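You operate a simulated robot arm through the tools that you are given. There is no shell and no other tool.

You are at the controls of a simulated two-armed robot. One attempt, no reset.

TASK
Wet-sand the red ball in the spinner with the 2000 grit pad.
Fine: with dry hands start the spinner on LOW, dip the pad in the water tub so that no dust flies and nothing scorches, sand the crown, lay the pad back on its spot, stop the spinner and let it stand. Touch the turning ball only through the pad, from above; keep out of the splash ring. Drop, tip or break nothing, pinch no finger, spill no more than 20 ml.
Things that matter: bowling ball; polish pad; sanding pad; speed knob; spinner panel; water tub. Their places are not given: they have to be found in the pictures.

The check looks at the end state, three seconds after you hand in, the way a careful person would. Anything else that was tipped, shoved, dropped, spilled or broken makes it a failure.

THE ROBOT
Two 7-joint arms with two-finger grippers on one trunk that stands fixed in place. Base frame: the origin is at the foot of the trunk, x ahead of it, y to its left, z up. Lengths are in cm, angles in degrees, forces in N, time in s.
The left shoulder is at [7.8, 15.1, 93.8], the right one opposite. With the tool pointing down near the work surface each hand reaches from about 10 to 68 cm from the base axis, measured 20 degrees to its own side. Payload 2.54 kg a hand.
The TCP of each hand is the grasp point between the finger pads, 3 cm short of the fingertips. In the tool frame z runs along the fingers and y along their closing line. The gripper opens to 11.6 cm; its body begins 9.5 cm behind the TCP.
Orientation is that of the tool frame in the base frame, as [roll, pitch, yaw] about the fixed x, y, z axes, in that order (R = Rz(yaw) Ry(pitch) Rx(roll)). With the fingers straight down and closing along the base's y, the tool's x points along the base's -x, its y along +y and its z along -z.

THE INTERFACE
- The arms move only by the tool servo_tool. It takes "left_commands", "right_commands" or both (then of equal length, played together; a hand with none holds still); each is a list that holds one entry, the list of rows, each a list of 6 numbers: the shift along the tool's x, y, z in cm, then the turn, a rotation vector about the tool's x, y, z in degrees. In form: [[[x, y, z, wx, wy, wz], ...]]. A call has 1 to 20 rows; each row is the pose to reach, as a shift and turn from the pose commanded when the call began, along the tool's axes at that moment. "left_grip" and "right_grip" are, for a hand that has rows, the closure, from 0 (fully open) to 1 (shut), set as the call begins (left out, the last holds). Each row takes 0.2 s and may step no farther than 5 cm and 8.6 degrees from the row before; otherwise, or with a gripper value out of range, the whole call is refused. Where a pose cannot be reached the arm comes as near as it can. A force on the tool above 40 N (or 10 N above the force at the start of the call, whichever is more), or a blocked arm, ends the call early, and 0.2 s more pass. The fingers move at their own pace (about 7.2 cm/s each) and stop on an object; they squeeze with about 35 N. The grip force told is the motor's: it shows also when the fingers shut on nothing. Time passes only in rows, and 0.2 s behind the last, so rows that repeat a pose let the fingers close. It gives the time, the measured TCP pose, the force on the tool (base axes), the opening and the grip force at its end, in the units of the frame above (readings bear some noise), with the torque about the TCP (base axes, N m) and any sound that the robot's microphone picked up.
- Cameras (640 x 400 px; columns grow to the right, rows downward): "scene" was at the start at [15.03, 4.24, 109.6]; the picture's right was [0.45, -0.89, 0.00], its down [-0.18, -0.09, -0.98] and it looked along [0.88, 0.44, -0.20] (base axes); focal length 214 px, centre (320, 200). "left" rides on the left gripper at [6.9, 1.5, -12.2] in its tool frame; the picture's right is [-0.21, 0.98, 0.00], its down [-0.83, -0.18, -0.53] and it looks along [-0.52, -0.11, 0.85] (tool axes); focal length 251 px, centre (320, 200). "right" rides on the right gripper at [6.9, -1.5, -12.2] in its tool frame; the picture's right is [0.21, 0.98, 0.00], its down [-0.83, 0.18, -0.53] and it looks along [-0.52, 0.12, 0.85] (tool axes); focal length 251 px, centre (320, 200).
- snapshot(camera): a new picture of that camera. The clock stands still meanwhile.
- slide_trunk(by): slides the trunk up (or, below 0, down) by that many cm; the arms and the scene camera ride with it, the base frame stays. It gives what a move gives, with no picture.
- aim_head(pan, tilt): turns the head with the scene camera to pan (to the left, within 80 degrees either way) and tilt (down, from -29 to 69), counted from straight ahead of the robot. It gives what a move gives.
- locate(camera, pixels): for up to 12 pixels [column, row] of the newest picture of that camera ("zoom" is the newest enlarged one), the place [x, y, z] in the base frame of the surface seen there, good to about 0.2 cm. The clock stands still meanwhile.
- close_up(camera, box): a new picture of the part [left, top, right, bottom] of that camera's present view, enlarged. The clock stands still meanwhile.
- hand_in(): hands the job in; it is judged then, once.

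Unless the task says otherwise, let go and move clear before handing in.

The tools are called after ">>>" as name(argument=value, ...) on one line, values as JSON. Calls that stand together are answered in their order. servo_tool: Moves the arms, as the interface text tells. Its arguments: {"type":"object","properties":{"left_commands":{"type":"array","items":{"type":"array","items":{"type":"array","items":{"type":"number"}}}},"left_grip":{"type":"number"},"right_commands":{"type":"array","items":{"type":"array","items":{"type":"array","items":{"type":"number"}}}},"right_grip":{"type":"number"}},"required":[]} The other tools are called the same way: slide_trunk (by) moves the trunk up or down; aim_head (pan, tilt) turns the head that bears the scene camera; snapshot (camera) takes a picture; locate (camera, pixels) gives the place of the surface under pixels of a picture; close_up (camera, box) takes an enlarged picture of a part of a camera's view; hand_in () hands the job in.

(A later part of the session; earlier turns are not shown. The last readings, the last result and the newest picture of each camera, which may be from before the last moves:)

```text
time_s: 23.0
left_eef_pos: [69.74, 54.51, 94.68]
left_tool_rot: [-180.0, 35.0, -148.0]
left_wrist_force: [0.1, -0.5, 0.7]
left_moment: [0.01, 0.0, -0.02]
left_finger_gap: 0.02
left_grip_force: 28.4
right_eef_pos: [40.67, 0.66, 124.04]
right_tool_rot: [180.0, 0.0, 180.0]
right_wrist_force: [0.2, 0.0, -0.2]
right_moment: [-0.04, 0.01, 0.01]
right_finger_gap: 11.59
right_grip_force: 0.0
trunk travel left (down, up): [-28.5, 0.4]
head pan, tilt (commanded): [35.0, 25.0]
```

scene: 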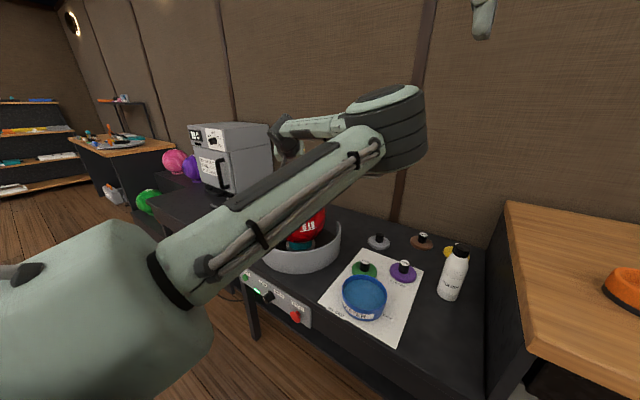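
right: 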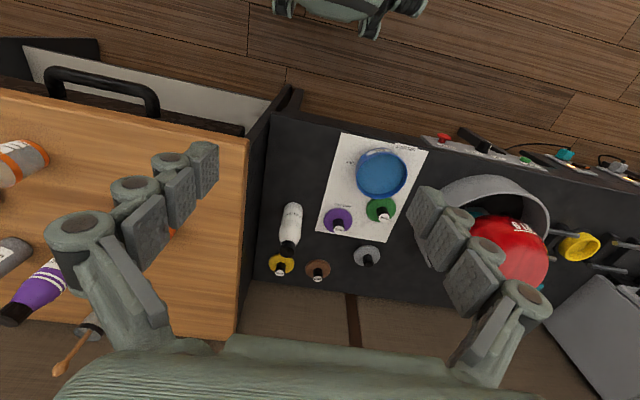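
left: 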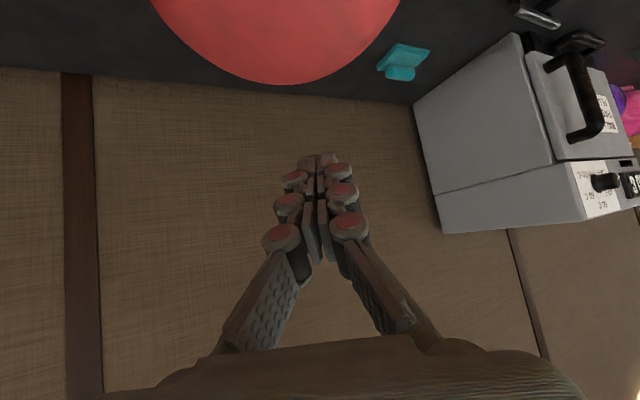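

Even 55° down is reachable over the crown, so 50° will work for the pad, with good clearance over the tub. I'll lift, set the pitch to 50°, and swing over to hover above the green pad with the fingers half open.

>>> servo_tool(left_commands=[[[-1.15, 0, -1.64, 0, -2.5, 0], [-2.3, 0, -3.28, 0, -5, 0], [-2.3, 0, -3.28, 0, -5, 0]]])

>>> servo_tool(left_commands=[[[2.93, -3.04, 0.6, 1.76, 0, 2.11], [5.85, -6.08, 1.19, 3.53, 0, 4.23], [8.78, -9.11, 1.79, 5.29, 0, 6.34], [11.7, -12.15, 2.39, 7.05, 0, 8.45], [14.63, -15.19, 2.98, 8.81, 0, 10.56], [17.55, -18.23, 3.58, 10.58, 0, 12.68], [20.48, -21.26, 4.17, 12.34, 0, 14.79], [23.4, -24.3, 4.77, 14.1, 0, 16.9], [23.4, -24.3, 4.77, 14.1, 0, 16.9]]], left_grip=0.5)

>>> snapshot(camera="scene")

>>> snapshot(camera="left")

```text
time_s: 23.8
left_eef_pos: [69.74, 54.64, 98.81]
left_tool_rot: [179.9, 39.9, -148.0]
left_wrist_force: [-0.4, 0.4, 0.3]
left_moment: [0.0, 0.02, 0.01]
left_finger_gap: 0.0
left_grip_force: 28.4
right_eef_pos: [40.71, 0.53, 124.18]
right_tool_rot: [-179.9, -0.1, 180.0]
right_wrist_force: [0.6, 0.1, -0.2]
right_moment: [-0.01, -0.02, -0.01]
right_finger_gap: 11.6
right_grip_force: 0.1
trunk travel left (down, up): [-28.5, 0.4]
head pan, tilt (commanded): [35.0, 25.0]
```

```text
time_s: 25.8
left_eef_pos: [71.37, 28.84, 79.84]
left_tool_rot: [-180.0, 40.1, -170.0]
left_wrist_force: [-0.1, 0.4, 0.3]
left_moment: [-0.04, 0.0, 0.0]
left_finger_gap: 5.78
left_grip_force: 0.1
left hand out of reach, approached as far as the arm can: row 7, 8, 9
right_eef_pos: [40.75, 0.61, 124.11]
right_tool_rot: [-180.0, -0.1, 179.9]
right_wrist_force: [0.0, -0.4, 0.4]
right_moment: [-0.01, -0.03, 0.03]
right_finger_gap: 11.61
right_grip_force: 0.0
trunk travel left (down, up): [-28.5, 0.4]
head pan, tilt (commanded): [35.0, 25.0]
```

```text
taken
```

scene: 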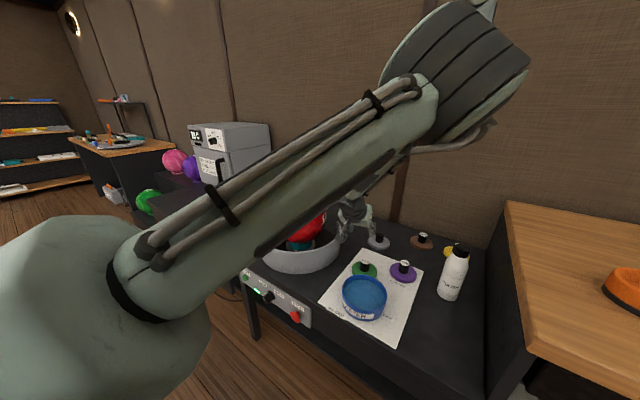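

```text
taken
```

left: 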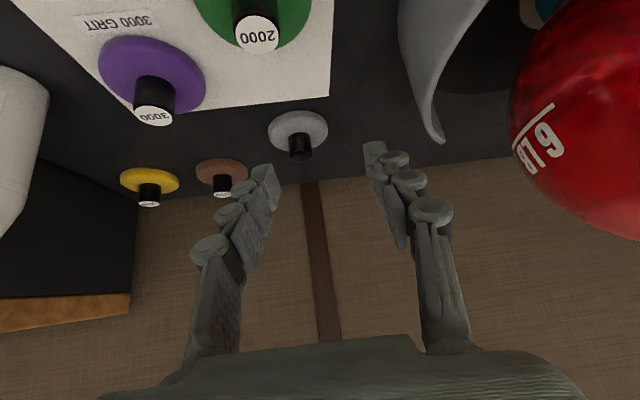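

The last rows ran out of reach: the hand is at (71.4, 28.8, 79.8) instead of (70, 26, 80), probably a joint limit with the trunk this high. I'll raise the hand 12 cm, lower the trunk by 11, and see what is reachable then.

>>> servo_tool(left_commands=[[[-2.57, 0, -3.06, 0, 0, 0], [-5.14, 0, -6.13, 0, 0, 0], [-7.71, 0, -9.19, 0, 0, 0], [-7.71, 0, -9.19, 0, 0, 0]]])

```text
time_s: 26.8
left_eef_pos: [71.38, 28.88, 91.65]
left_tool_rot: [-179.8, 39.9, -170.1]
left_wrist_force: [0.1, -0.9, -0.1]
left_moment: [0.02, -0.01, -0.01]
left_finger_gap: 5.8
left_grip_force: 0.0
right_eef_pos: [40.78, 0.47, 124.1]
right_tool_rot: [-180.0, 0.0, 180.0]
right_wrist_force: [0.0, 0.1, 0.3]
right_moment: [0.0, -0.02, -0.03]
right_finger_gap: 11.61
right_grip_force: 0.1
trunk travel left (down, up): [-28.5, 0.4]
head pan, tilt (commanded): [35.0, 25.0]
```

The hand rose as asked, so commands are counted from the pose actually reached. Now I'll bring the trunk down 11 and step towards the pad.

>>> slide_trunk(by=-11)

>>> servo_tool(left_commands=[[[0.59, -1.4, -0.5, 0, 0, 0], [1.17, -2.8, -0.97, 0, 0, 0], [1.17, -2.8, -0.97, 0, 0, 0]]])

>>> snapshot(camera="scene")

>>> snapshot(camera="left")

```text
time_s: 28.2
left_eef_pos: [71.45, 28.89, 80.67]
left_tool_rot: [180.0, 39.9, -170.1]
left_wrist_force: [-0.1, -0.4, 0.0]
left_moment: [-0.02, -0.01, 0.02]
left_finger_gap: 5.77
left_grip_force: 0.1
right_eef_pos: [40.71, 0.54, 113.11]
right_tool_rot: [179.9, 0.0, 180.0]
right_wrist_force: [0.3, 0.1, 0.2]
right_moment: [0.01, -0.03, 0.03]
right_finger_gap: 11.59
right_grip_force: 0.0
trunk travel left (down, up): [-17.5, 11.4]
head pan, tilt (commanded): [35.0, 25.0]
```

```text
time_s: 29.0
left_eef_pos: [71.39, 28.93, 80.74]
left_tool_rot: [-179.8, 39.8, -170.2]
left_wrist_force: [-0.3, 0.8, -0.4]
left_moment: [-0.01, 0.02, 0.01]
left_finger_gap: 5.79
left_grip_force: 0.0
left hand out of reach, approached as far as the arm can: row 1, 2, 3
right_eef_pos: [40.67, 0.46, 113.09]
right_tool_rot: [-180.0, 0.0, 180.0]
right_wrist_force: [0.4, -0.4, -0.7]
right_moment: [0.01, 0.01, 0.0]
right_finger_gap: 11.6
right_grip_force: 0.0
trunk travel left (down, up): [-17.5, 11.4]
head pan, tilt (commanded): [35.0, 25.0]
```

```text
taken
```

scene: 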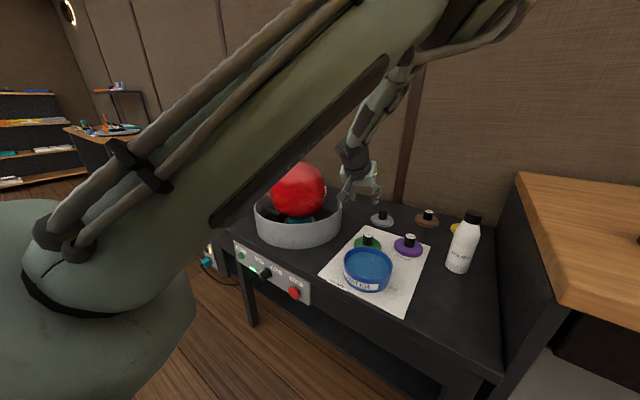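

```text
taken
```

left: 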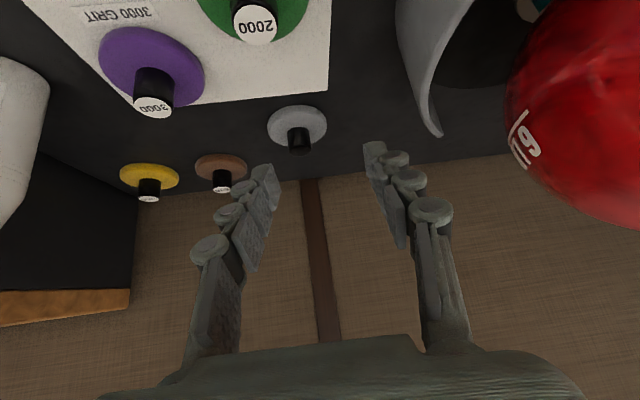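

The hand still can't go further right. In the scene picture the left elbow (450,50) has swung up and to the right, close to the head and the right hand. I'll move the right hand out of the way first, then look at the left arm's posture with its camera.

>>> servo_tool(right_commands=[[[0, -4.5, 0, 0, 0, 0], [0, -9, 0, 0, 0, 0], [0, -13.5, 0, 0, 0, 0], [0, -18, 0, 0, 0, 0], [0, -22, 0, 0, 0, 0], [0, -22, 0, 0, 0, 0]]])

>>> snapshot(camera="right")

>>> aim_head(pan=20, tilt=10)

>>> snapshot(camera="scene")

```text
time_s: 30.4
left_eef_pos: [71.44, 28.81, 80.76]
left_tool_rot: [180.0, 39.8, -170.1]
left_wrist_force: [0.1, 0.5, 0.7]
left_moment: [0.03, 0.01, 0.02]
left_finger_gap: 5.77
left_grip_force: 0.0
right_eef_pos: [40.88, -21.34, 112.83]
right_tool_rot: [179.9, 0.0, -179.9]
right_wrist_force: [0.4, 0.3, -0.3]
right_moment: [0.01, -0.04, -0.02]
right_finger_gap: 11.59
right_grip_force: 0.1
trunk travel left (down, up): [-17.5, 11.4]
head pan, tilt (commanded): [35.0, 25.0]
```

```text
taken
```

right: 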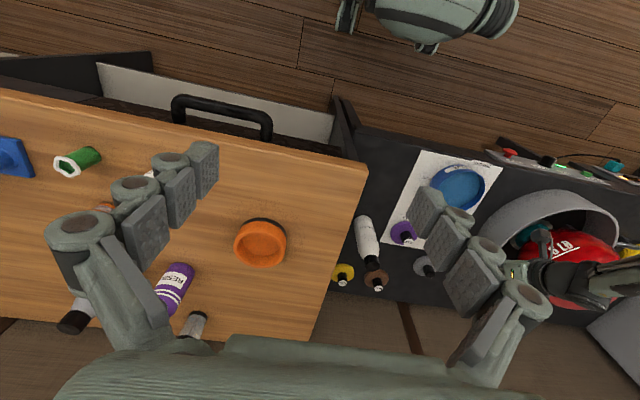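

```text
time_s: 31.1
left_eef_pos: [71.5, 28.89, 80.68]
left_tool_rot: [-179.9, 39.9, -170.0]
left_wrist_force: [-0.3, 0.7, -0.5]
left_moment: [-0.03, -0.01, 0.01]
left_finger_gap: 5.79
left_grip_force: 0.0
right_eef_pos: [40.77, -21.28, 112.89]
right_tool_rot: [180.0, 0.1, -180.0]
right_wrist_force: [1.0, 0.3, 0.4]
right_moment: [0.01, 0.01, 0.0]
right_finger_gap: 11.6
right_grip_force: 0.0
trunk travel left (down, up): [-17.5, 11.4]
head pan, tilt (commanded): [20.0, 10.0]
```

```text
taken
```

scene: 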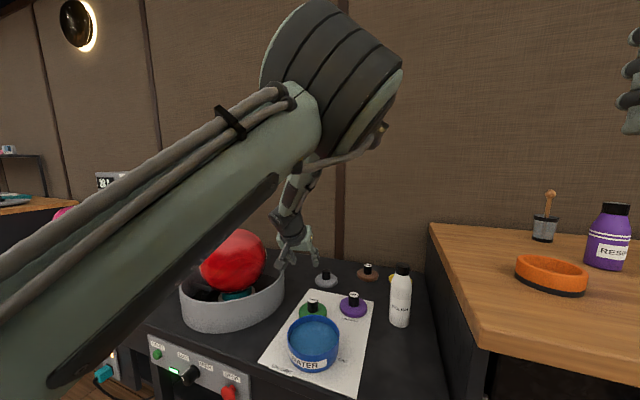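

The picture shows the left elbow up at (330,60) with the upper arm near its inward limit. If I turn the hand to point rightward (yaw −20°), the wrist stays further left, which should free the reach. I'll rotate in place, then step to the pad.

>>> servo_tool(left_commands=[[[0, 0, 0, 4.83, 0, 5.75], [0, 0, 0, 9.65, 0, 11.5], [0, 0, 0, 14.5, 0, 17.25], [0, 0, 0, 19.3, 0, 23.0], [0, 0, 0, 19.3, 0, 23.0]]])

>>> snapshot(camera="left")

```text
time_s: 32.4
left_eef_pos: [71.45, 28.9, 80.67]
left_tool_rot: [-179.9, 39.9, 159.9]
left_wrist_force: [0.1, 0.9, 0.5]
left_moment: [0.02, 0.0, -0.01]
left_finger_gap: 5.81
left_grip_force: 0.1
right_eef_pos: [40.78, -21.2, 112.77]
right_tool_rot: [180.0, 0.0, -180.0]
right_wrist_force: [-0.1, 0.5, -0.2]
right_moment: [0.0, 0.02, -0.04]
right_finger_gap: 11.62
right_grip_force: 0.0
trunk travel left (down, up): [-17.5, 11.4]
head pan, tilt (commanded): [20.0, 10.0]
```

```text
taken
```

left: 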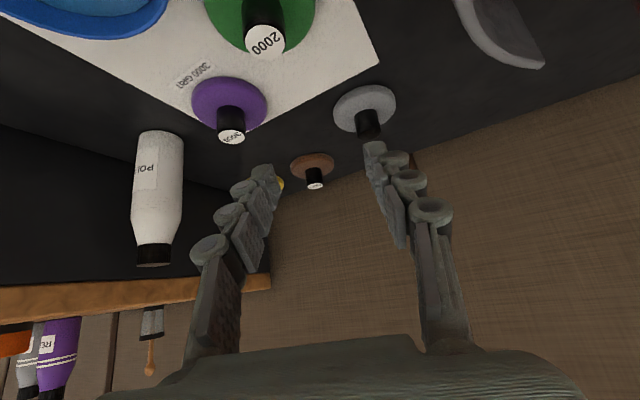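

The turn to −20° worked. I'll locate the green pad's stub and disc from this view at (263,35).

>>> close_up(camera="left", box=[190, 0, 390, 125])

>>> locate(camera="zoom", pixels=[[240, 132], [175, 130], [305, 135], [240, 85], [240, 112], [240, 160], [55, 5], [55, 40], [390, 40], [330, 110], [150, 130], [200, 90]])

>>> close_up(camera="scene", box=[260, 270, 400, 390])

>>> locate(camera="zoom", pixels=[[240, 95], [220, 100], [260, 100], [240, 120], [240, 88], [180, 130], [300, 130], [240, 145]])

```text
3.20 times, centred on (290, 62) of left
```

zoom: 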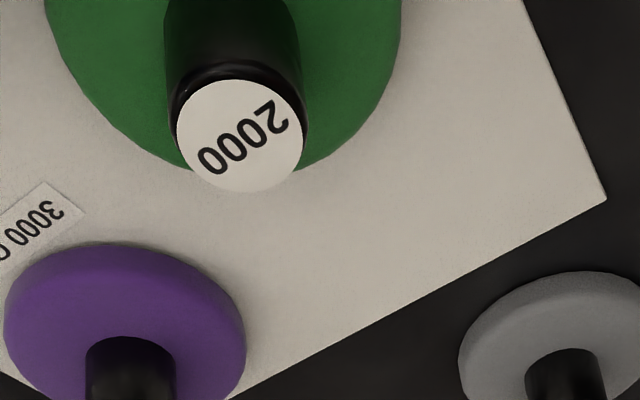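

```text
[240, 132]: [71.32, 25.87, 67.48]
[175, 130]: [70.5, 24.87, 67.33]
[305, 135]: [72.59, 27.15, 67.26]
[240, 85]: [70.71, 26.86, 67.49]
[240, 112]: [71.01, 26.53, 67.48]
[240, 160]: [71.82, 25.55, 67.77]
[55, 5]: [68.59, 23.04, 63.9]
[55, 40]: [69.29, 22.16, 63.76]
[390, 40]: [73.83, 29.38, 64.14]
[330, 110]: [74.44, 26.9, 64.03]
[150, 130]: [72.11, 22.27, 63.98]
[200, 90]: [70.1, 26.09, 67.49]
```

```text
3.33 times, centred on (330, 330) of scene
```

zoom: 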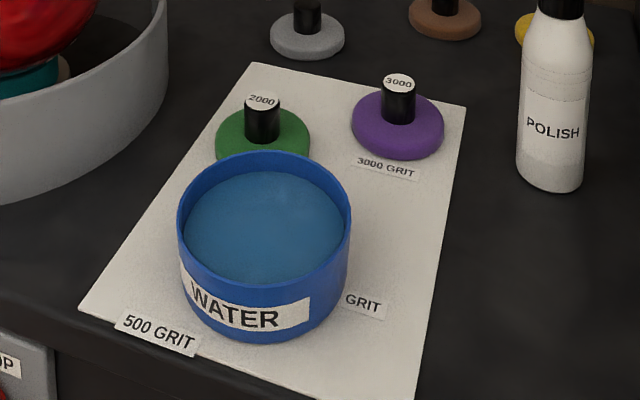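

```text
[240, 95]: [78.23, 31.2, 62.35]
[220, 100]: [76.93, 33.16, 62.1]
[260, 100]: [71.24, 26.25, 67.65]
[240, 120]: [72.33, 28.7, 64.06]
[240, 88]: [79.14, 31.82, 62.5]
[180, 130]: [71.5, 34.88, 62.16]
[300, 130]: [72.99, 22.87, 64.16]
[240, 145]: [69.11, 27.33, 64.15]
```

The stub's cap is centred at (71.4, 26.05) with its top at z=67.5, and the disc radius is about 4.4. I'll move to a hover directly above the grasp point.

>>> servo_tool(left_commands=[[[1.15, -0.9, 1.52, 0, 0, 0], [2.3, -1.8, 3.03, 0, 0, 0], [3.44, -2.69, 4.55, 0, 0, 0], [3.44, -2.69, 4.55, 0, 0, 0]]])

>>> snapshot(camera="left")

>>> snapshot(camera="scene")

```text
time_s: 33.4
left_eef_pos: [70.65, 26.19, 74.9]
left_tool_rot: [-179.9, 40.0, 160.0]
left_wrist_force: [0.1, -0.4, -0.8]
left_moment: [0.02, 0.03, 0.02]
left_finger_gap: 5.82
left_grip_force: 0.2
right_eef_pos: [40.86, -21.31, 112.76]
right_tool_rot: [180.0, -0.1, -180.0]
right_wrist_force: [-0.3, 0.1, -0.1]
right_moment: [-0.03, 0.02, -0.02]
right_finger_gap: 11.6
right_grip_force: 0.0
trunk travel left (down, up): [-17.5, 11.4]
head pan, tilt (commanded): [20.0, 10.0]
```

```text
taken
```

left: 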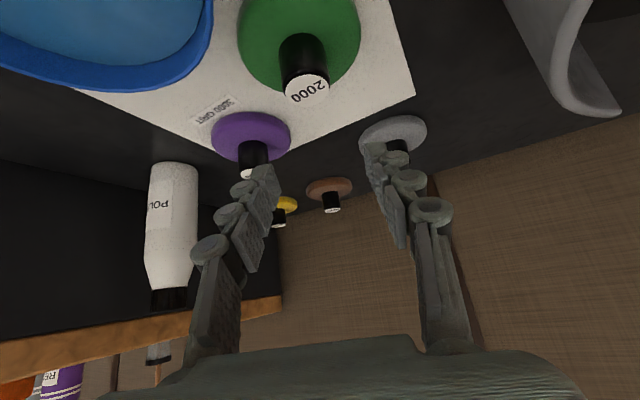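

```text
taken
```

scene: 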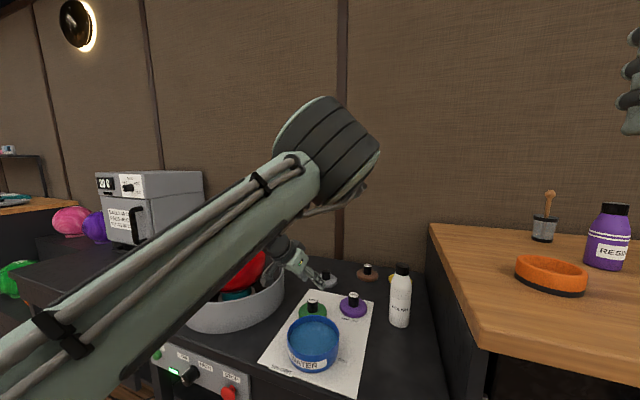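

I'm right above the grasp point at (70.65, 26.2, 74.9). I'll descend 4.5 cm and check that the stub lies between the fingers.

>>> servo_tool(left_commands=[[[1.4, 0.05, 1.75, 0, 0, 0], [2.85, 0.13, 3.5, 0, 0, 0], [2.85, 0.13, 3.5, 0, 0, 0]]])

>>> close_up(camera="left", box=[180, 30, 480, 240])

>>> close_up(camera="scene", box=[260, 230, 380, 350])

```text
time_s: 34.1
left_eef_pos: [70.84, 26.11, 70.48]
left_tool_rot: [-179.9, 39.9, 159.9]
left_wrist_force: [0.3, 0.1, -0.6]
left_moment: [-0.01, -0.02, 0.03]
left_finger_gap: 5.8
left_grip_force: 0.1
right_eef_pos: [40.68, -21.28, 112.81]
right_tool_rot: [-180.0, 0.0, -180.0]
right_wrist_force: [0.2, 0.7, 0.1]
right_moment: [0.01, 0.01, 0.0]
right_finger_gap: 11.6
right_grip_force: 0.0
trunk travel left (down, up): [-17.5, 11.4]
head pan, tilt (commanded): [20.0, 10.0]
```

```text
1.90 times, centred on (330, 135) of left
```

zoom: 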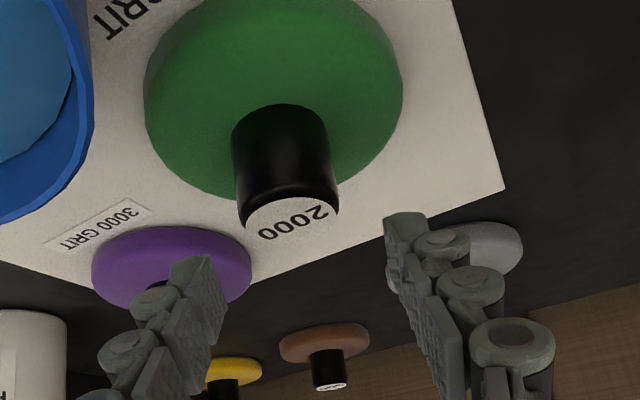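

```text
3.33 times, centred on (320, 290) of scene
```

zoom: 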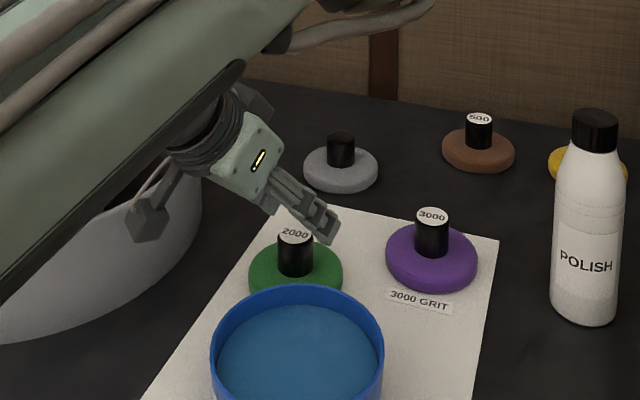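

The stub sits between the open fingers (zoom 285,165 against the fingers at 215 and 400). I'll descend the remaining 2.65 cm.

>>> servo_tool(left_commands=[[[0.85, 0.06, 1.0, 0, 0, 0], [1.7, 0.13, 2.03, 0, 0, 0], [1.7, 0.13, 2.03, 0, 0, 0]]])

>>> close_up(camera="left", box=[180, 30, 480, 240])

>>> close_up(camera="scene", box=[280, 260, 360, 340])

```text
time_s: 35.0
left_eef_pos: [71.04, 26.44, 67.93]
left_tool_rot: [-179.9, 40.0, 159.9]
left_wrist_force: [0.1, 0.1, -0.2]
left_moment: [-0.01, -0.01, 0.02]
left_finger_gap: 5.8
left_grip_force: 0.1
right_eef_pos: [40.8, -21.36, 112.86]
right_tool_rot: [180.0, 0.1, -179.9]
right_wrist_force: [-0.6, 0.5, -0.4]
right_moment: [0.0, 0.0, 0.03]
right_finger_gap: 11.62
right_grip_force: 0.1
trunk travel left (down, up): [-17.5, 11.4]
head pan, tilt (commanded): [20.0, 10.0]
```

```text
1.90 times, centred on (330, 135) of left
```

zoom: 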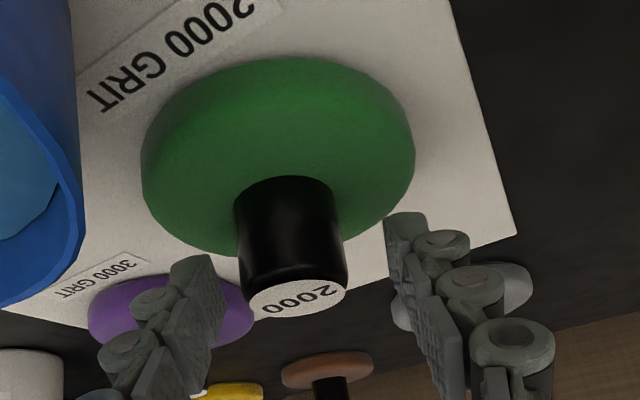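

```text
5.00 times, centred on (320, 300) of scene
```

zoom: 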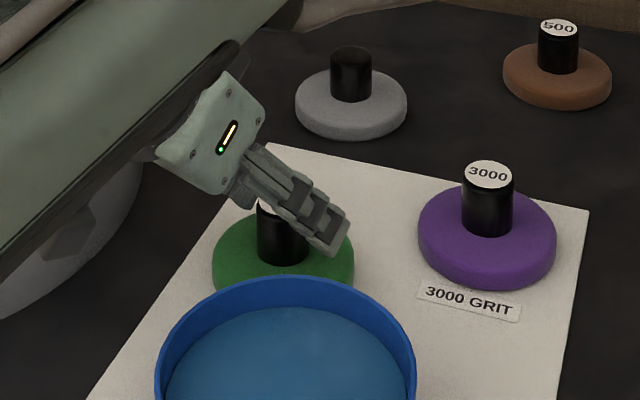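

The fingers straddle the stub with a slight sideways offset of about 0.2 cm. I'll correct that, go 0.3 lower, and close.

>>> servo_tool(left_commands=[[[0.19, -0.2, 0.23, 0, 0, 0], [0.19, -0.2, 0.23, 0, 0, 0]]])

>>> servo_tool(left_commands=[[[0, 0, 0, 0, 0, 0], [0, 0, 0, 0, 0, 0], [0, 0, 0, 0, 0, 0], [0, 0, 0, 0, 0, 0]]], left_grip=1)

>>> close_up(camera="left", box=[180, 30, 480, 240])

>>> close_up(camera="scene", box=[280, 260, 360, 340])

```text
time_s: 35.5
left_eef_pos: [70.82, 26.23, 67.62]
left_tool_rot: [-179.9, 39.9, 160.0]
left_wrist_force: [0.1, 0.1, -0.7]
left_moment: [0.0, 0.0, 0.0]
left_finger_gap: 5.82
left_grip_force: 0.0
right_eef_pos: [40.86, -21.33, 112.93]
right_tool_rot: [180.0, 0.0, -180.0]
right_wrist_force: [0.6, 0.2, -0.2]
right_moment: [0.0, 0.02, 0.01]
right_finger_gap: 11.59
right_grip_force: 0.0
trunk travel left (down, up): [-17.5, 11.4]
head pan, tilt (commanded): [20.0, 10.0]
```

```text
time_s: 36.5
left_eef_pos: [70.75, 26.29, 67.52]
left_tool_rot: [180.0, 39.9, 159.8]
left_wrist_force: [-0.8, -0.2, 0.2]
left_moment: [0.05, -0.01, -0.01]
left_finger_gap: 3.1
left_grip_force: 34.9
right_eef_pos: [40.85, -21.28, 112.87]
right_tool_rot: [-180.0, 0.0, 180.0]
right_wrist_force: [-0.4, -1.1, -0.7]
right_moment: [0.02, -0.01, 0.02]
right_finger_gap: 11.61
right_grip_force: 0.0
trunk travel left (down, up): [-17.5, 11.4]
head pan, tilt (commanded): [20.0, 10.0]
```

```text
1.90 times, centred on (330, 135) of left
```

zoom: 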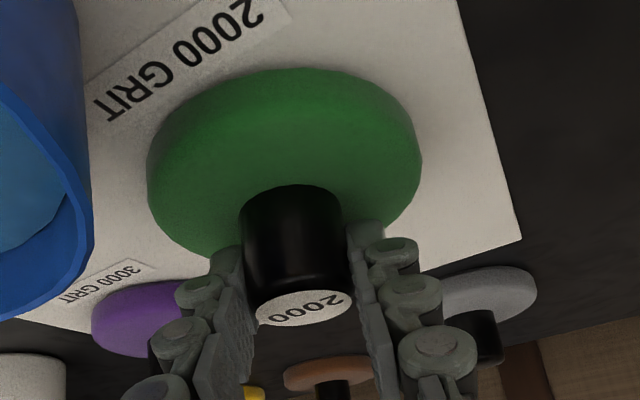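

```text
5.00 times, centred on (320, 300) of scene
```

zoom: 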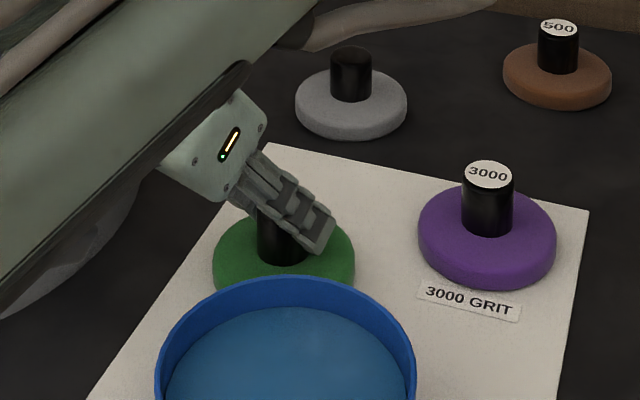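

The stub is gripped (gap 3.1 cm, 34.9 N) at TCP (70.8, 26.25, 67.57). I'll lift straight up 8 cm.

>>> servo_tool(left_commands=[[[-0.64, 0, -0.77, 0, 0, 0], [-1.93, 0, -2.3, 0, 0, 0], [-3.54, 0, -4.2, 0, 0, 0], [-5.14, 0, -6.13, 0, 0, 0], [-5.14, 0, -6.13, 0, 0, 0]]])

>>> close_up(camera="left", box=[180, 30, 480, 240])

>>> snapshot(camera="scene")

>>> close_up(camera="scene", box=[250, 220, 370, 360])

```text
time_s: 37.8
left_eef_pos: [71.0, 26.12, 75.65]
left_tool_rot: [-179.8, 40.0, 160.0]
left_wrist_force: [0.0, -0.1, -0.8]
left_moment: [0.0, 0.01, -0.02]
left_finger_gap: 0.01
left_grip_force: 28.7
right_eef_pos: [40.64, -21.28, 112.96]
right_tool_rot: [180.0, -0.1, 180.0]
right_wrist_force: [0.0, 0.2, -0.1]
right_moment: [0.01, 0.01, -0.01]
right_finger_gap: 11.6
right_grip_force: 0.2
trunk travel left (down, up): [-17.5, 11.4]
head pan, tilt (commanded): [20.0, 10.0]
```

```text
1.90 times, centred on (330, 135) of left
```

zoom: 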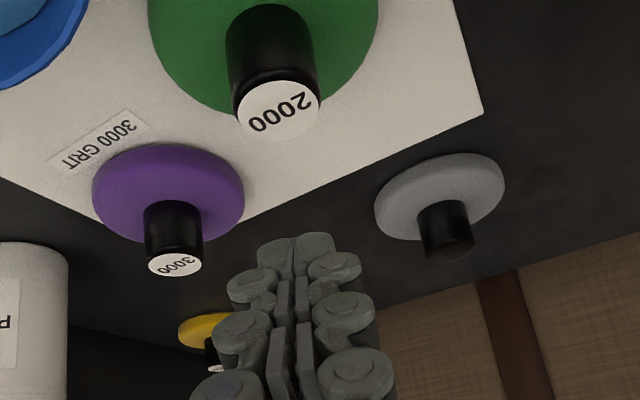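

```text
taken
```

scene: 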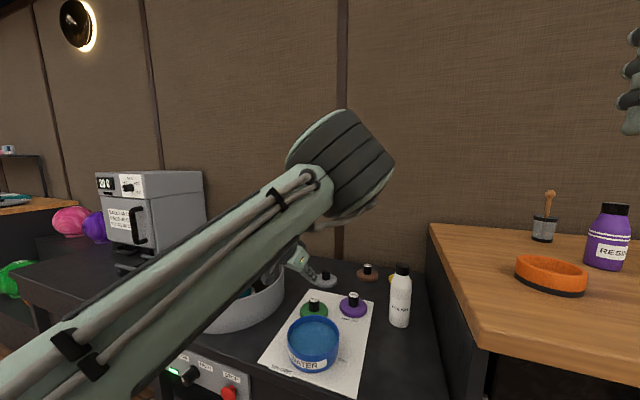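

```text
2.86 times, centred on (310, 290) of scene
```

zoom: 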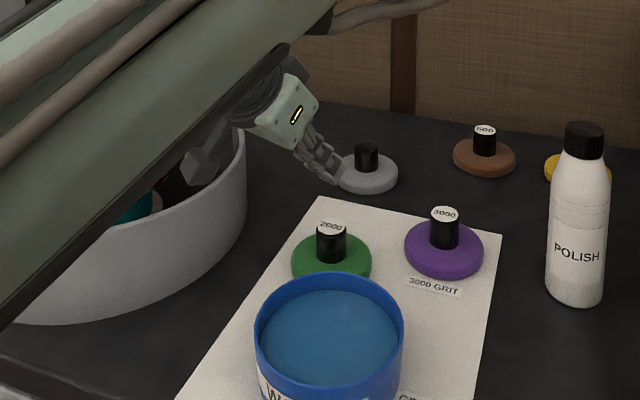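

The pad slipped out: the fingers are shut on nothing (gap 0.01) and the green pad is still on the paper at zoom (331,255). I'll check exactly where it sits now before I try a deeper grip.

>>> locate(camera="zoom", pixels=[[331, 227], [320, 228], [343, 228], [331, 245], [300, 265], [365, 265], [331, 268], [443, 214]])

>>> close_up(camera="left", box=[220, 0, 420, 125])

>>> locate(camera="zoom", pixels=[[255, 160], [210, 150], [300, 150], [255, 135], [255, 182], [255, 90], [330, 110], [110, 80], [400, 60], [230, 200], [150, 120], [350, 130]])

```text
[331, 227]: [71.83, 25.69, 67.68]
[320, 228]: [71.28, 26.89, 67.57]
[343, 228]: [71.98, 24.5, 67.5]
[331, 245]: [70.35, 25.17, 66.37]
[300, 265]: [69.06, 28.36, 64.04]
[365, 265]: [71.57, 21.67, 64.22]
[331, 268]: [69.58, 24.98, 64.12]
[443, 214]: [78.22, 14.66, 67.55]
```

```text
3.20 times, centred on (320, 62) of left
```

zoom: 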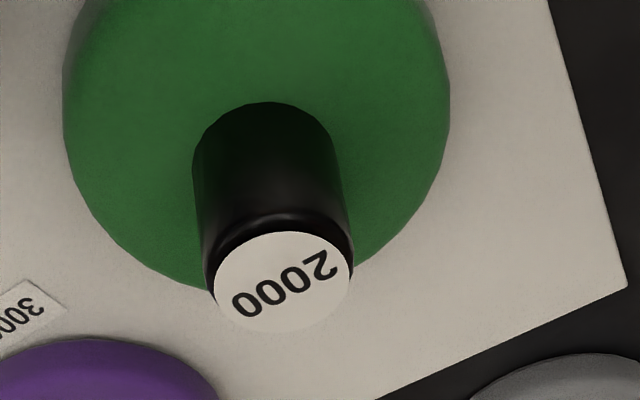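

```text
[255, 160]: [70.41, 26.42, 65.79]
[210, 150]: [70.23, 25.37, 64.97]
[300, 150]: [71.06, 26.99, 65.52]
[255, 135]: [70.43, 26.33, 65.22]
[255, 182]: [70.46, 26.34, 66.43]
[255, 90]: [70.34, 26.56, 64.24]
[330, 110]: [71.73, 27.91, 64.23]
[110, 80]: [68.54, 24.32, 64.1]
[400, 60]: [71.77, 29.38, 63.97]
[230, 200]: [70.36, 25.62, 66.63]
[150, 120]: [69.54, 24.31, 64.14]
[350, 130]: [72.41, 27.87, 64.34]
```

>>> locate(camera="zoom", pixels=[[282, 283], [216, 285], [348, 275], [280, 235], [290, 328], [66, 80], [448, 80], [445, 130], [70, 130]])

>>> aim_head(pan=18, tilt=35)

>>> close_up(camera="scene", box=[260, 140, 400, 260])

```text
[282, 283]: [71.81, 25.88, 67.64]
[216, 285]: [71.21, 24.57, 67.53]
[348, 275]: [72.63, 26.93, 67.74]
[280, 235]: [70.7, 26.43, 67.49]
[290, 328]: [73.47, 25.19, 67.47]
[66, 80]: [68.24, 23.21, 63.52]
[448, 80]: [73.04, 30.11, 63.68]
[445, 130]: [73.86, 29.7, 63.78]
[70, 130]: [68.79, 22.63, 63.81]
```

```text
time_s: 38.6
left_eef_pos: [70.98, 26.11, 75.45]
left_tool_rot: [-179.8, 39.9, 159.9]
left_wrist_force: [-0.3, 0.9, -0.4]
left_moment: [0.01, -0.03, 0.01]
left_finger_gap: 0.0
left_grip_force: 28.8
right_eef_pos: [40.78, -21.17, 112.84]
right_tool_rot: [-180.0, 0.1, -179.9]
right_wrist_force: [0.0, 0.4, -1.0]
right_moment: [0.0, -0.02, -0.02]
right_finger_gap: 11.62
right_grip_force: 0.1
trunk travel left (down, up): [-17.5, 11.4]
head pan, tilt (commanded): [18.0, 35.0]
```

```text
3.33 times, centred on (330, 200) of scene
```

zoom: 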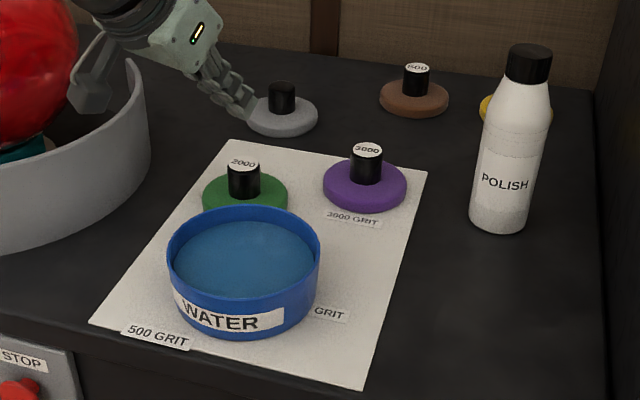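

The pad is still essentially on its spot (cap about (71.65, 25.9)), upright, and no fall was heard. The grip was too shallow near the stub's top, so I'll retry with a steeper hand (62° down) for a longer overlap. First I'll tilt and reopen.

>>> servo_tool(left_commands=[[[0, 0, 0, 0, 6, 0], [0, 0, 0, 0, 12, 0], [0, 0, 0, 0, 12, 0]]], left_grip=0.5)

>>> servo_tool(left_commands=[[[0.8, 0.02, 1.8, 0, 0, 0], [1.5, 0.04, 3.7, 0, 0, 0], [1.5, 0.04, 3.7, 0, 0, 0]]])

>>> close_up(camera="left", box=[180, 30, 480, 240])

>>> close_up(camera="scene", box=[260, 140, 380, 240])

```text
time_s: 39.4
left_eef_pos: [70.83, 26.18, 75.67]
left_tool_rot: [-180.0, 27.9, 160.0]
left_wrist_force: [-0.1, 0.5, 0.3]
left_moment: [0.03, 0.01, -0.01]
left_finger_gap: 5.8
left_grip_force: 0.1
right_eef_pos: [40.81, -21.22, 112.94]
right_tool_rot: [180.0, 0.0, 180.0]
right_wrist_force: [-0.5, 0.0, 0.5]
right_moment: [-0.01, -0.04, -0.01]
right_finger_gap: 11.56
right_grip_force: 0.0
trunk travel left (down, up): [-17.5, 11.4]
head pan, tilt (commanded): [18.0, 35.0]
```

```text
time_s: 40.2
left_eef_pos: [71.28, 26.09, 71.61]
left_tool_rot: [-180.0, 28.0, 159.9]
left_wrist_force: [-0.1, -0.5, -0.3]
left_moment: [0.01, 0.0, 0.02]
left_finger_gap: 5.78
left_grip_force: 0.0
right_eef_pos: [40.74, -21.29, 112.95]
right_tool_rot: [180.0, 0.1, -179.9]
right_wrist_force: [0.7, -0.3, -0.1]
right_moment: [0.02, -0.02, -0.01]
right_finger_gap: 11.61
right_grip_force: 0.1
trunk travel left (down, up): [-17.5, 11.4]
head pan, tilt (commanded): [18.0, 35.0]
```

```text
1.90 times, centred on (330, 135) of left
```

zoom: 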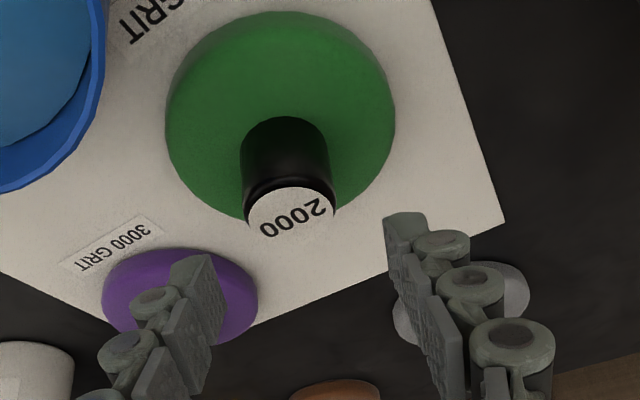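

```text
4.00 times, centred on (320, 190) of scene
```

zoom: 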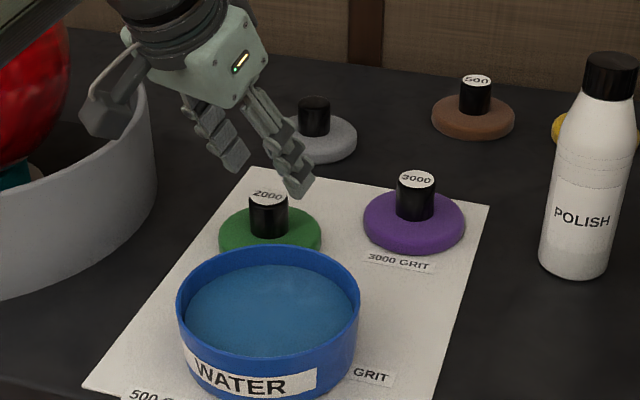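

The fingers are above the stub. I'll locate the cap centre at zoom (290,212) precisely before descending.

>>> close_up(camera="left", box=[180, 30, 480, 240])

>>> locate(camera="zoom", pixels=[[290, 213], [252, 213], [331, 210], [289, 191], [292, 236], [170, 110], [391, 110], [280, 17], [270, 130]])

```text
1.90 times, centred on (330, 135) of left
```

zoom: 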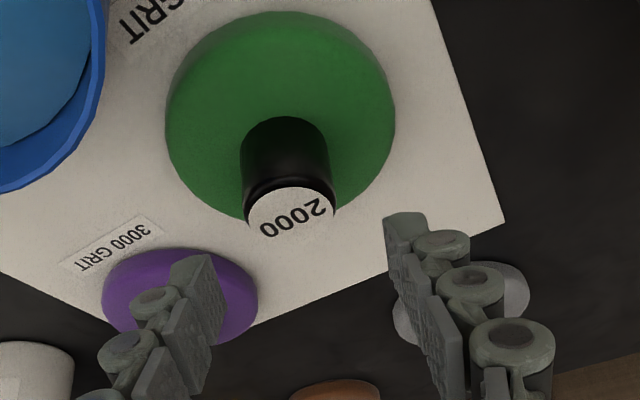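

```text
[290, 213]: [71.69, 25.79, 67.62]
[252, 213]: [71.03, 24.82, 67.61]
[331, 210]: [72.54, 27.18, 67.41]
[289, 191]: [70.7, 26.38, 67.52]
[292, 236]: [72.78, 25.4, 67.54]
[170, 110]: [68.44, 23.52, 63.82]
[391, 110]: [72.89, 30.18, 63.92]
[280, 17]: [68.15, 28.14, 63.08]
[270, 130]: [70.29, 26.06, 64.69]
```

The cap centre is (71.75, 25.9). I'll descend 4.1 cm straddling the stub and check the force.

>>> servo_tool(left_commands=[[[0.6, 0, 1.25, 0, 0, 0], [1.2, -0.02, 2.5, 0, 0, 0], [1.6, -0.03, 3.4, 0, 0, 0], [1.73, -0.03, 3.73, 0, 0, 0]]])

>>> close_up(camera="scene", box=[290, 160, 360, 220])

>>> close_up(camera="left", box=[180, 30, 480, 240])

```text
time_s: 41.2
left_eef_pos: [71.39, 26.09, 67.41]
left_tool_rot: [-179.8, 27.9, 159.9]
left_wrist_force: [0.2, 0.1, -0.1]
left_moment: [-0.01, 0.04, 0.01]
left_finger_gap: 5.82
left_grip_force: 0.1
right_eef_pos: [40.81, -21.27, 113.0]
right_tool_rot: [-180.0, 0.0, 180.0]
right_wrist_force: [0.0, -0.4, 0.4]
right_moment: [-0.02, -0.01, 0.03]
right_finger_gap: 11.62
right_grip_force: 0.0
trunk travel left (down, up): [-17.5, 11.4]
head pan, tilt (commanded): [18.0, 35.0]
```

```text
6.67 times, centred on (325, 190) of scene
```

zoom: 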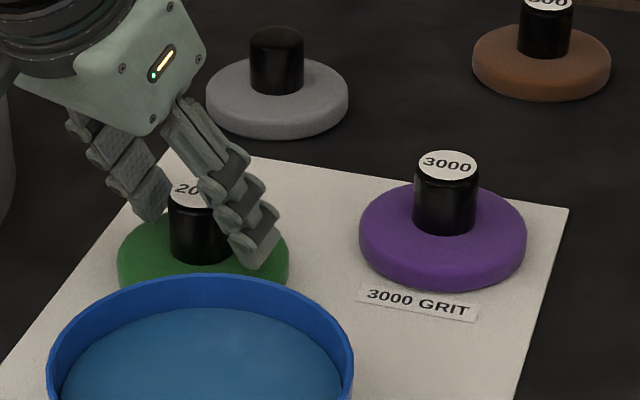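

```text
1.90 times, centred on (330, 135) of left
```

zoom: 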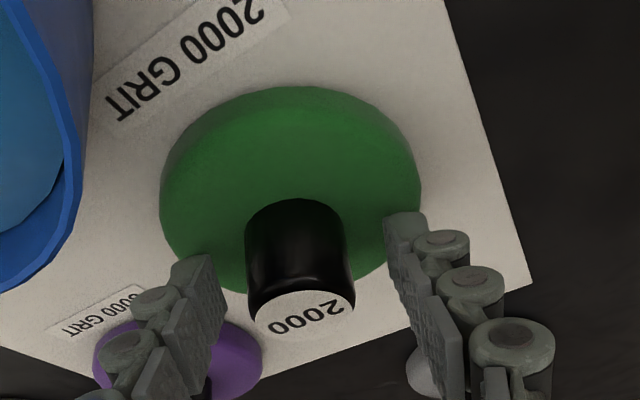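

The fingers now straddle most of the stub with their tips just above the disc, and there is no contact force. I'll close and lift only 0.6 cm slowly to check the hold.

>>> servo_tool(left_commands=[[[0, 0, 0, 0, 0, 0], [0, 0, 0, 0, 0, 0], [0, 0, 0, 0, 0, 0], [0, 0, 0, 0, 0, 0], [0, 0, 0, 0, 0, 0]]], left_grip=1)

>>> servo_tool(left_commands=[[[-0.05, 0, -0.09, 0, 0, 0], [-0.14, 0, -0.26, 0, 0, 0], [-0.28, 0, -0.53, 0, 0, 0], [-0.28, 0, -0.53, 0, 0, 0]]])

>>> close_up(camera="scene", box=[290, 160, 360, 220])

>>> close_up(camera="left", box=[180, 30, 480, 240])

```text
time_s: 42.4
left_eef_pos: [71.41, 26.0, 67.52]
left_tool_rot: [-179.9, 28.0, 159.9]
left_wrist_force: [0.9, 0.3, 0.2]
left_moment: [0.02, 0.02, 0.01]
left_finger_gap: 3.09
left_grip_force: 35.1
right_eef_pos: [40.87, -21.33, 112.9]
right_tool_rot: [180.0, 0.0, 180.0]
right_wrist_force: [0.2, -0.2, 0.1]
right_moment: [-0.01, -0.02, -0.02]
right_finger_gap: 11.59
right_grip_force: 0.1
trunk travel left (down, up): [-17.5, 11.4]
head pan, tilt (commanded): [18.0, 35.0]
```

```text
time_s: 43.4
left_eef_pos: [71.32, 26.18, 67.96]
left_tool_rot: [-179.9, 27.9, 159.9]
left_wrist_force: [0.3, 0.0, 0.1]
left_moment: [-0.02, 0.05, -0.03]
left_finger_gap: 3.12
left_grip_force: 35.4
right_eef_pos: [40.83, -21.27, 112.87]
right_tool_rot: [-180.0, 0.0, 180.0]
right_wrist_force: [0.5, 1.1, 0.5]
right_moment: [0.02, 0.03, 0.02]
right_finger_gap: 11.58
right_grip_force: 0.1
trunk travel left (down, up): [-17.5, 11.4]
head pan, tilt (commanded): [18.0, 35.0]
```

```text
6.67 times, centred on (325, 190) of scene
```

zoom: 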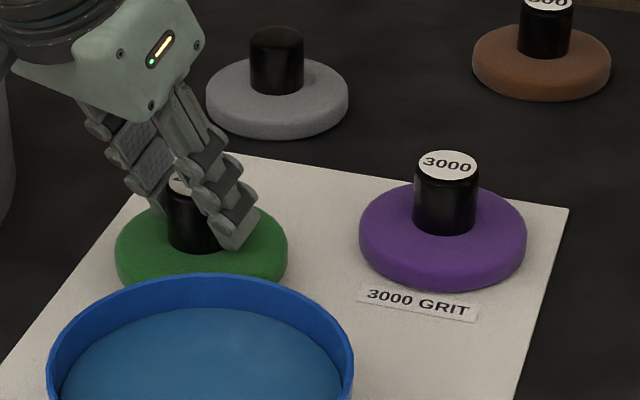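

```text
1.90 times, centred on (330, 135) of left
```

zoom: 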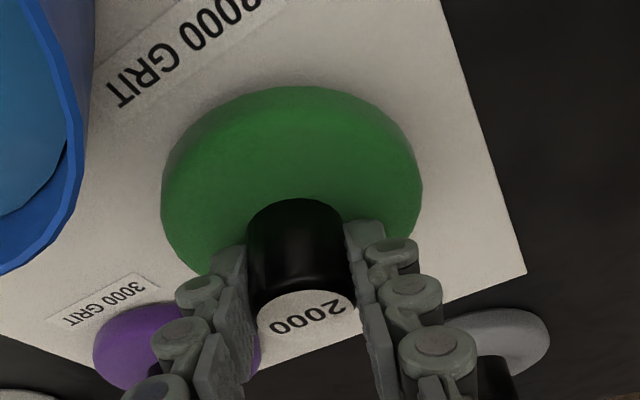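

The pad appears to move with the hand (cap still at zoom (312,313) while the paper has shifted). I'll lift another 2 cm slowly and check again.

>>> servo_tool(left_commands=[[[-0.14, 0, -0.26, 0, 0, 0], [-0.28, 0, -0.53, 0, 0, 0], [-0.47, 0, -0.88, 0, 0, 0], [-0.66, 0, -1.24, 0, 0, 0], [-0.94, 0, -1.77, 0, 0, 0], [-0.94, 0, -1.77, 0, 0, 0]]])

>>> close_up(camera="left", box=[180, 30, 480, 240])

>>> close_up(camera="scene", box=[280, 150, 360, 220])

```text
time_s: 44.8
left_eef_pos: [71.42, 25.96, 69.97]
left_tool_rot: [-179.8, 27.9, 159.9]
left_wrist_force: [0.9, -0.1, -1.0]
left_moment: [0.0, 0.0, -0.01]
left_finger_gap: 3.13
left_grip_force: 35.0
right_eef_pos: [40.81, -21.34, 112.98]
right_tool_rot: [-179.9, -0.1, 180.0]
right_wrist_force: [-0.8, -0.3, -0.2]
right_moment: [-0.01, -0.03, -0.02]
right_finger_gap: 11.58
right_grip_force: 0.2
trunk travel left (down, up): [-17.5, 11.4]
head pan, tilt (commanded): [18.0, 35.0]
```

```text
1.90 times, centred on (330, 135) of left
```

zoom: 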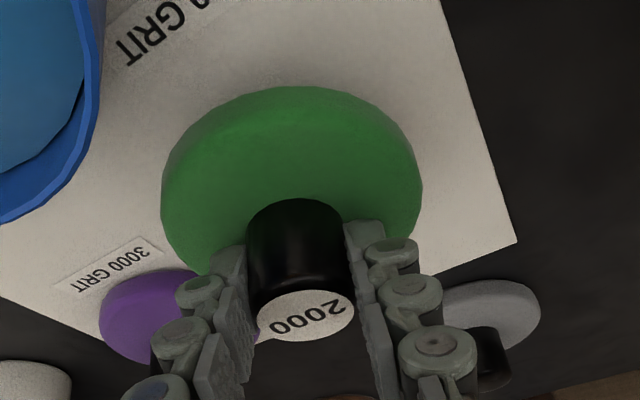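

```text
5.71 times, centred on (320, 185) of scene
```

zoom: 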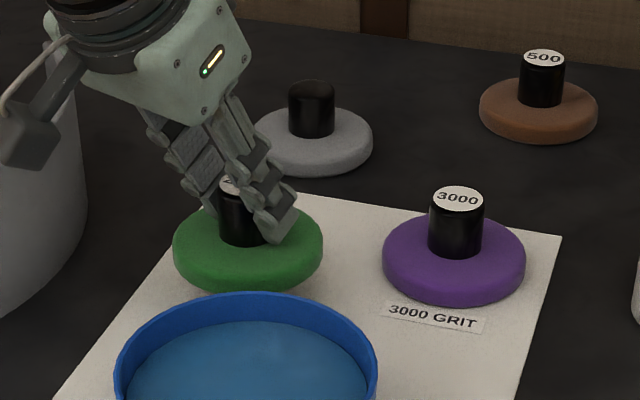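

The pad is held (gap 3.13) and is clearly off the paper. I'll raise it above the tub's rim, move over the tub's centre (59.5, 21.1), and recheck the tub's rim and water level.

>>> servo_tool(left_commands=[[[-0.6, 0, -1.1, 0, 0, 0], [-1.4, 0, -2.6, 0, 0, 0], [-2.35, 0, -4.42, 0, 0, 0], [-2.35, 0, -4.42, 0, 0, 0]]])

>>> close_up(camera="scene", box=[280, 180, 360, 250])

>>> locate(camera="zoom", pixels=[[130, 200], [250, 130], [368, 195], [250, 260], [250, 190], [180, 170], [320, 170], [180, 235], [320, 235], [250, 330]])

```text
time_s: 45.8
left_eef_pos: [71.44, 26.05, 75.07]
left_tool_rot: [-179.9, 27.8, 159.9]
left_wrist_force: [0.8, 0.4, -0.6]
left_moment: [-0.01, 0.01, 0.02]
left_finger_gap: 3.09
left_grip_force: 35.4
right_eef_pos: [40.76, -21.29, 113.0]
right_tool_rot: [-179.9, 0.0, 179.9]
right_wrist_force: [0.1, -0.8, 0.1]
right_moment: [0.03, -0.01, 0.03]
right_finger_gap: 11.59
right_grip_force: 0.1
trunk travel left (down, up): [-17.5, 11.4]
head pan, tilt (commanded): [18.0, 35.0]
```

```text
5.71 times, centred on (320, 215) of scene
```

zoom: 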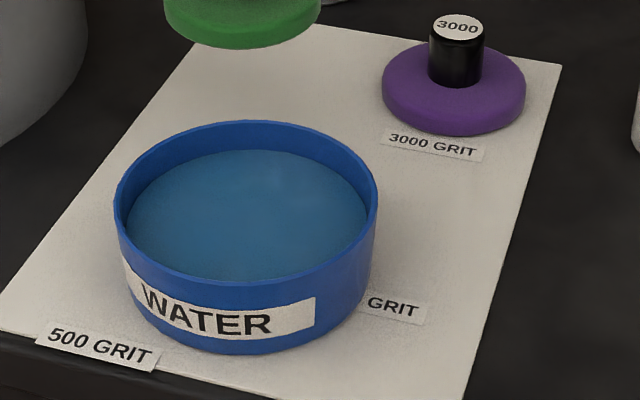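

```text
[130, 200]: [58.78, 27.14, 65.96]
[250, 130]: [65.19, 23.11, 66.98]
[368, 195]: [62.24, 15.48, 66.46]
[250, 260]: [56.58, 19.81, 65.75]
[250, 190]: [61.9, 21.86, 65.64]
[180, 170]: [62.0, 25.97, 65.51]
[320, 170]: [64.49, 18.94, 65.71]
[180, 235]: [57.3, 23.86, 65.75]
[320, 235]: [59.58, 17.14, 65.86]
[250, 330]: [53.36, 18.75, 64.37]
```

The water surface is at z≈65.7 and the tub is confirmed at (59.5, 21.1) with inner radius about 6.1. I'll move level to over its centre.

>>> servo_tool(left_commands=[[[1.3, -1.3, -0.69, 0, 0, 0], [3.46, -3.47, -1.84, 0, 0, 0], [5.63, -5.64, -2.99, 0, 0, 0], [7.6, -7.6, -4.04, 0, 0, 0], [8.66, -8.68, -4.6, 0, 0, 0], [8.66, -8.68, -4.6, 0, 0, 0]]])

>>> close_up(camera="scene", box=[270, 170, 370, 260])

>>> snapshot(camera="left")

```text
time_s: 47.2
left_eef_pos: [60.34, 25.01, 75.14]
left_tool_rot: [-179.8, 27.9, 159.9]
left_wrist_force: [0.5, 0.5, 0.0]
left_moment: [0.0, 0.01, 0.01]
left_finger_gap: 3.09
left_grip_force: 35.0
left hand out of reach, approached as far as the arm can: row 3, 4, 5, 6
right_eef_pos: [40.84, -21.2, 112.88]
right_tool_rot: [-179.9, 0.0, 179.9]
right_wrist_force: [0.5, 0.2, 0.5]
right_moment: [0.02, 0.02, 0.01]
right_finger_gap: 11.59
right_grip_force: 0.0
trunk travel left (down, up): [-17.5, 11.4]
head pan, tilt (commanded): [18.0, 35.0]
```

```text
4.44 times, centred on (320, 215) of scene
```

zoom: 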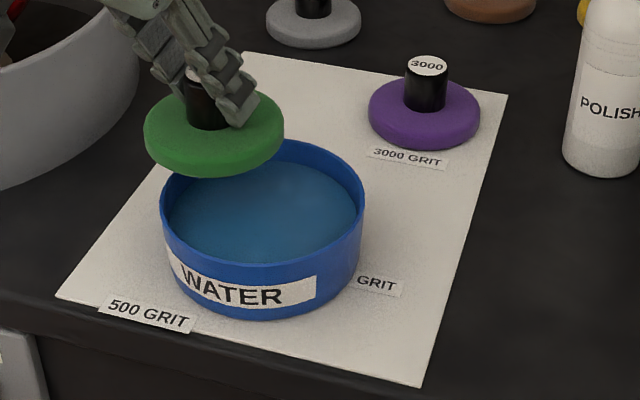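

```text
taken
```

left: 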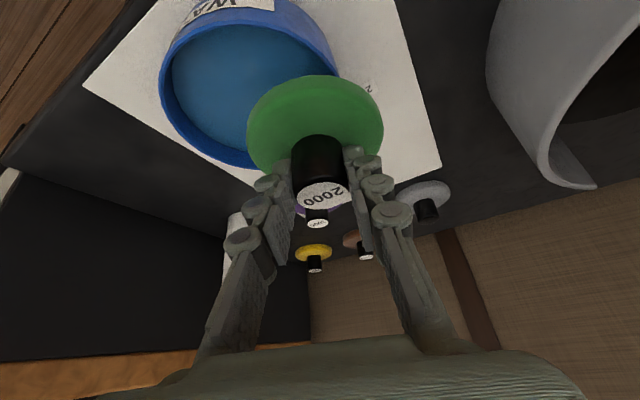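

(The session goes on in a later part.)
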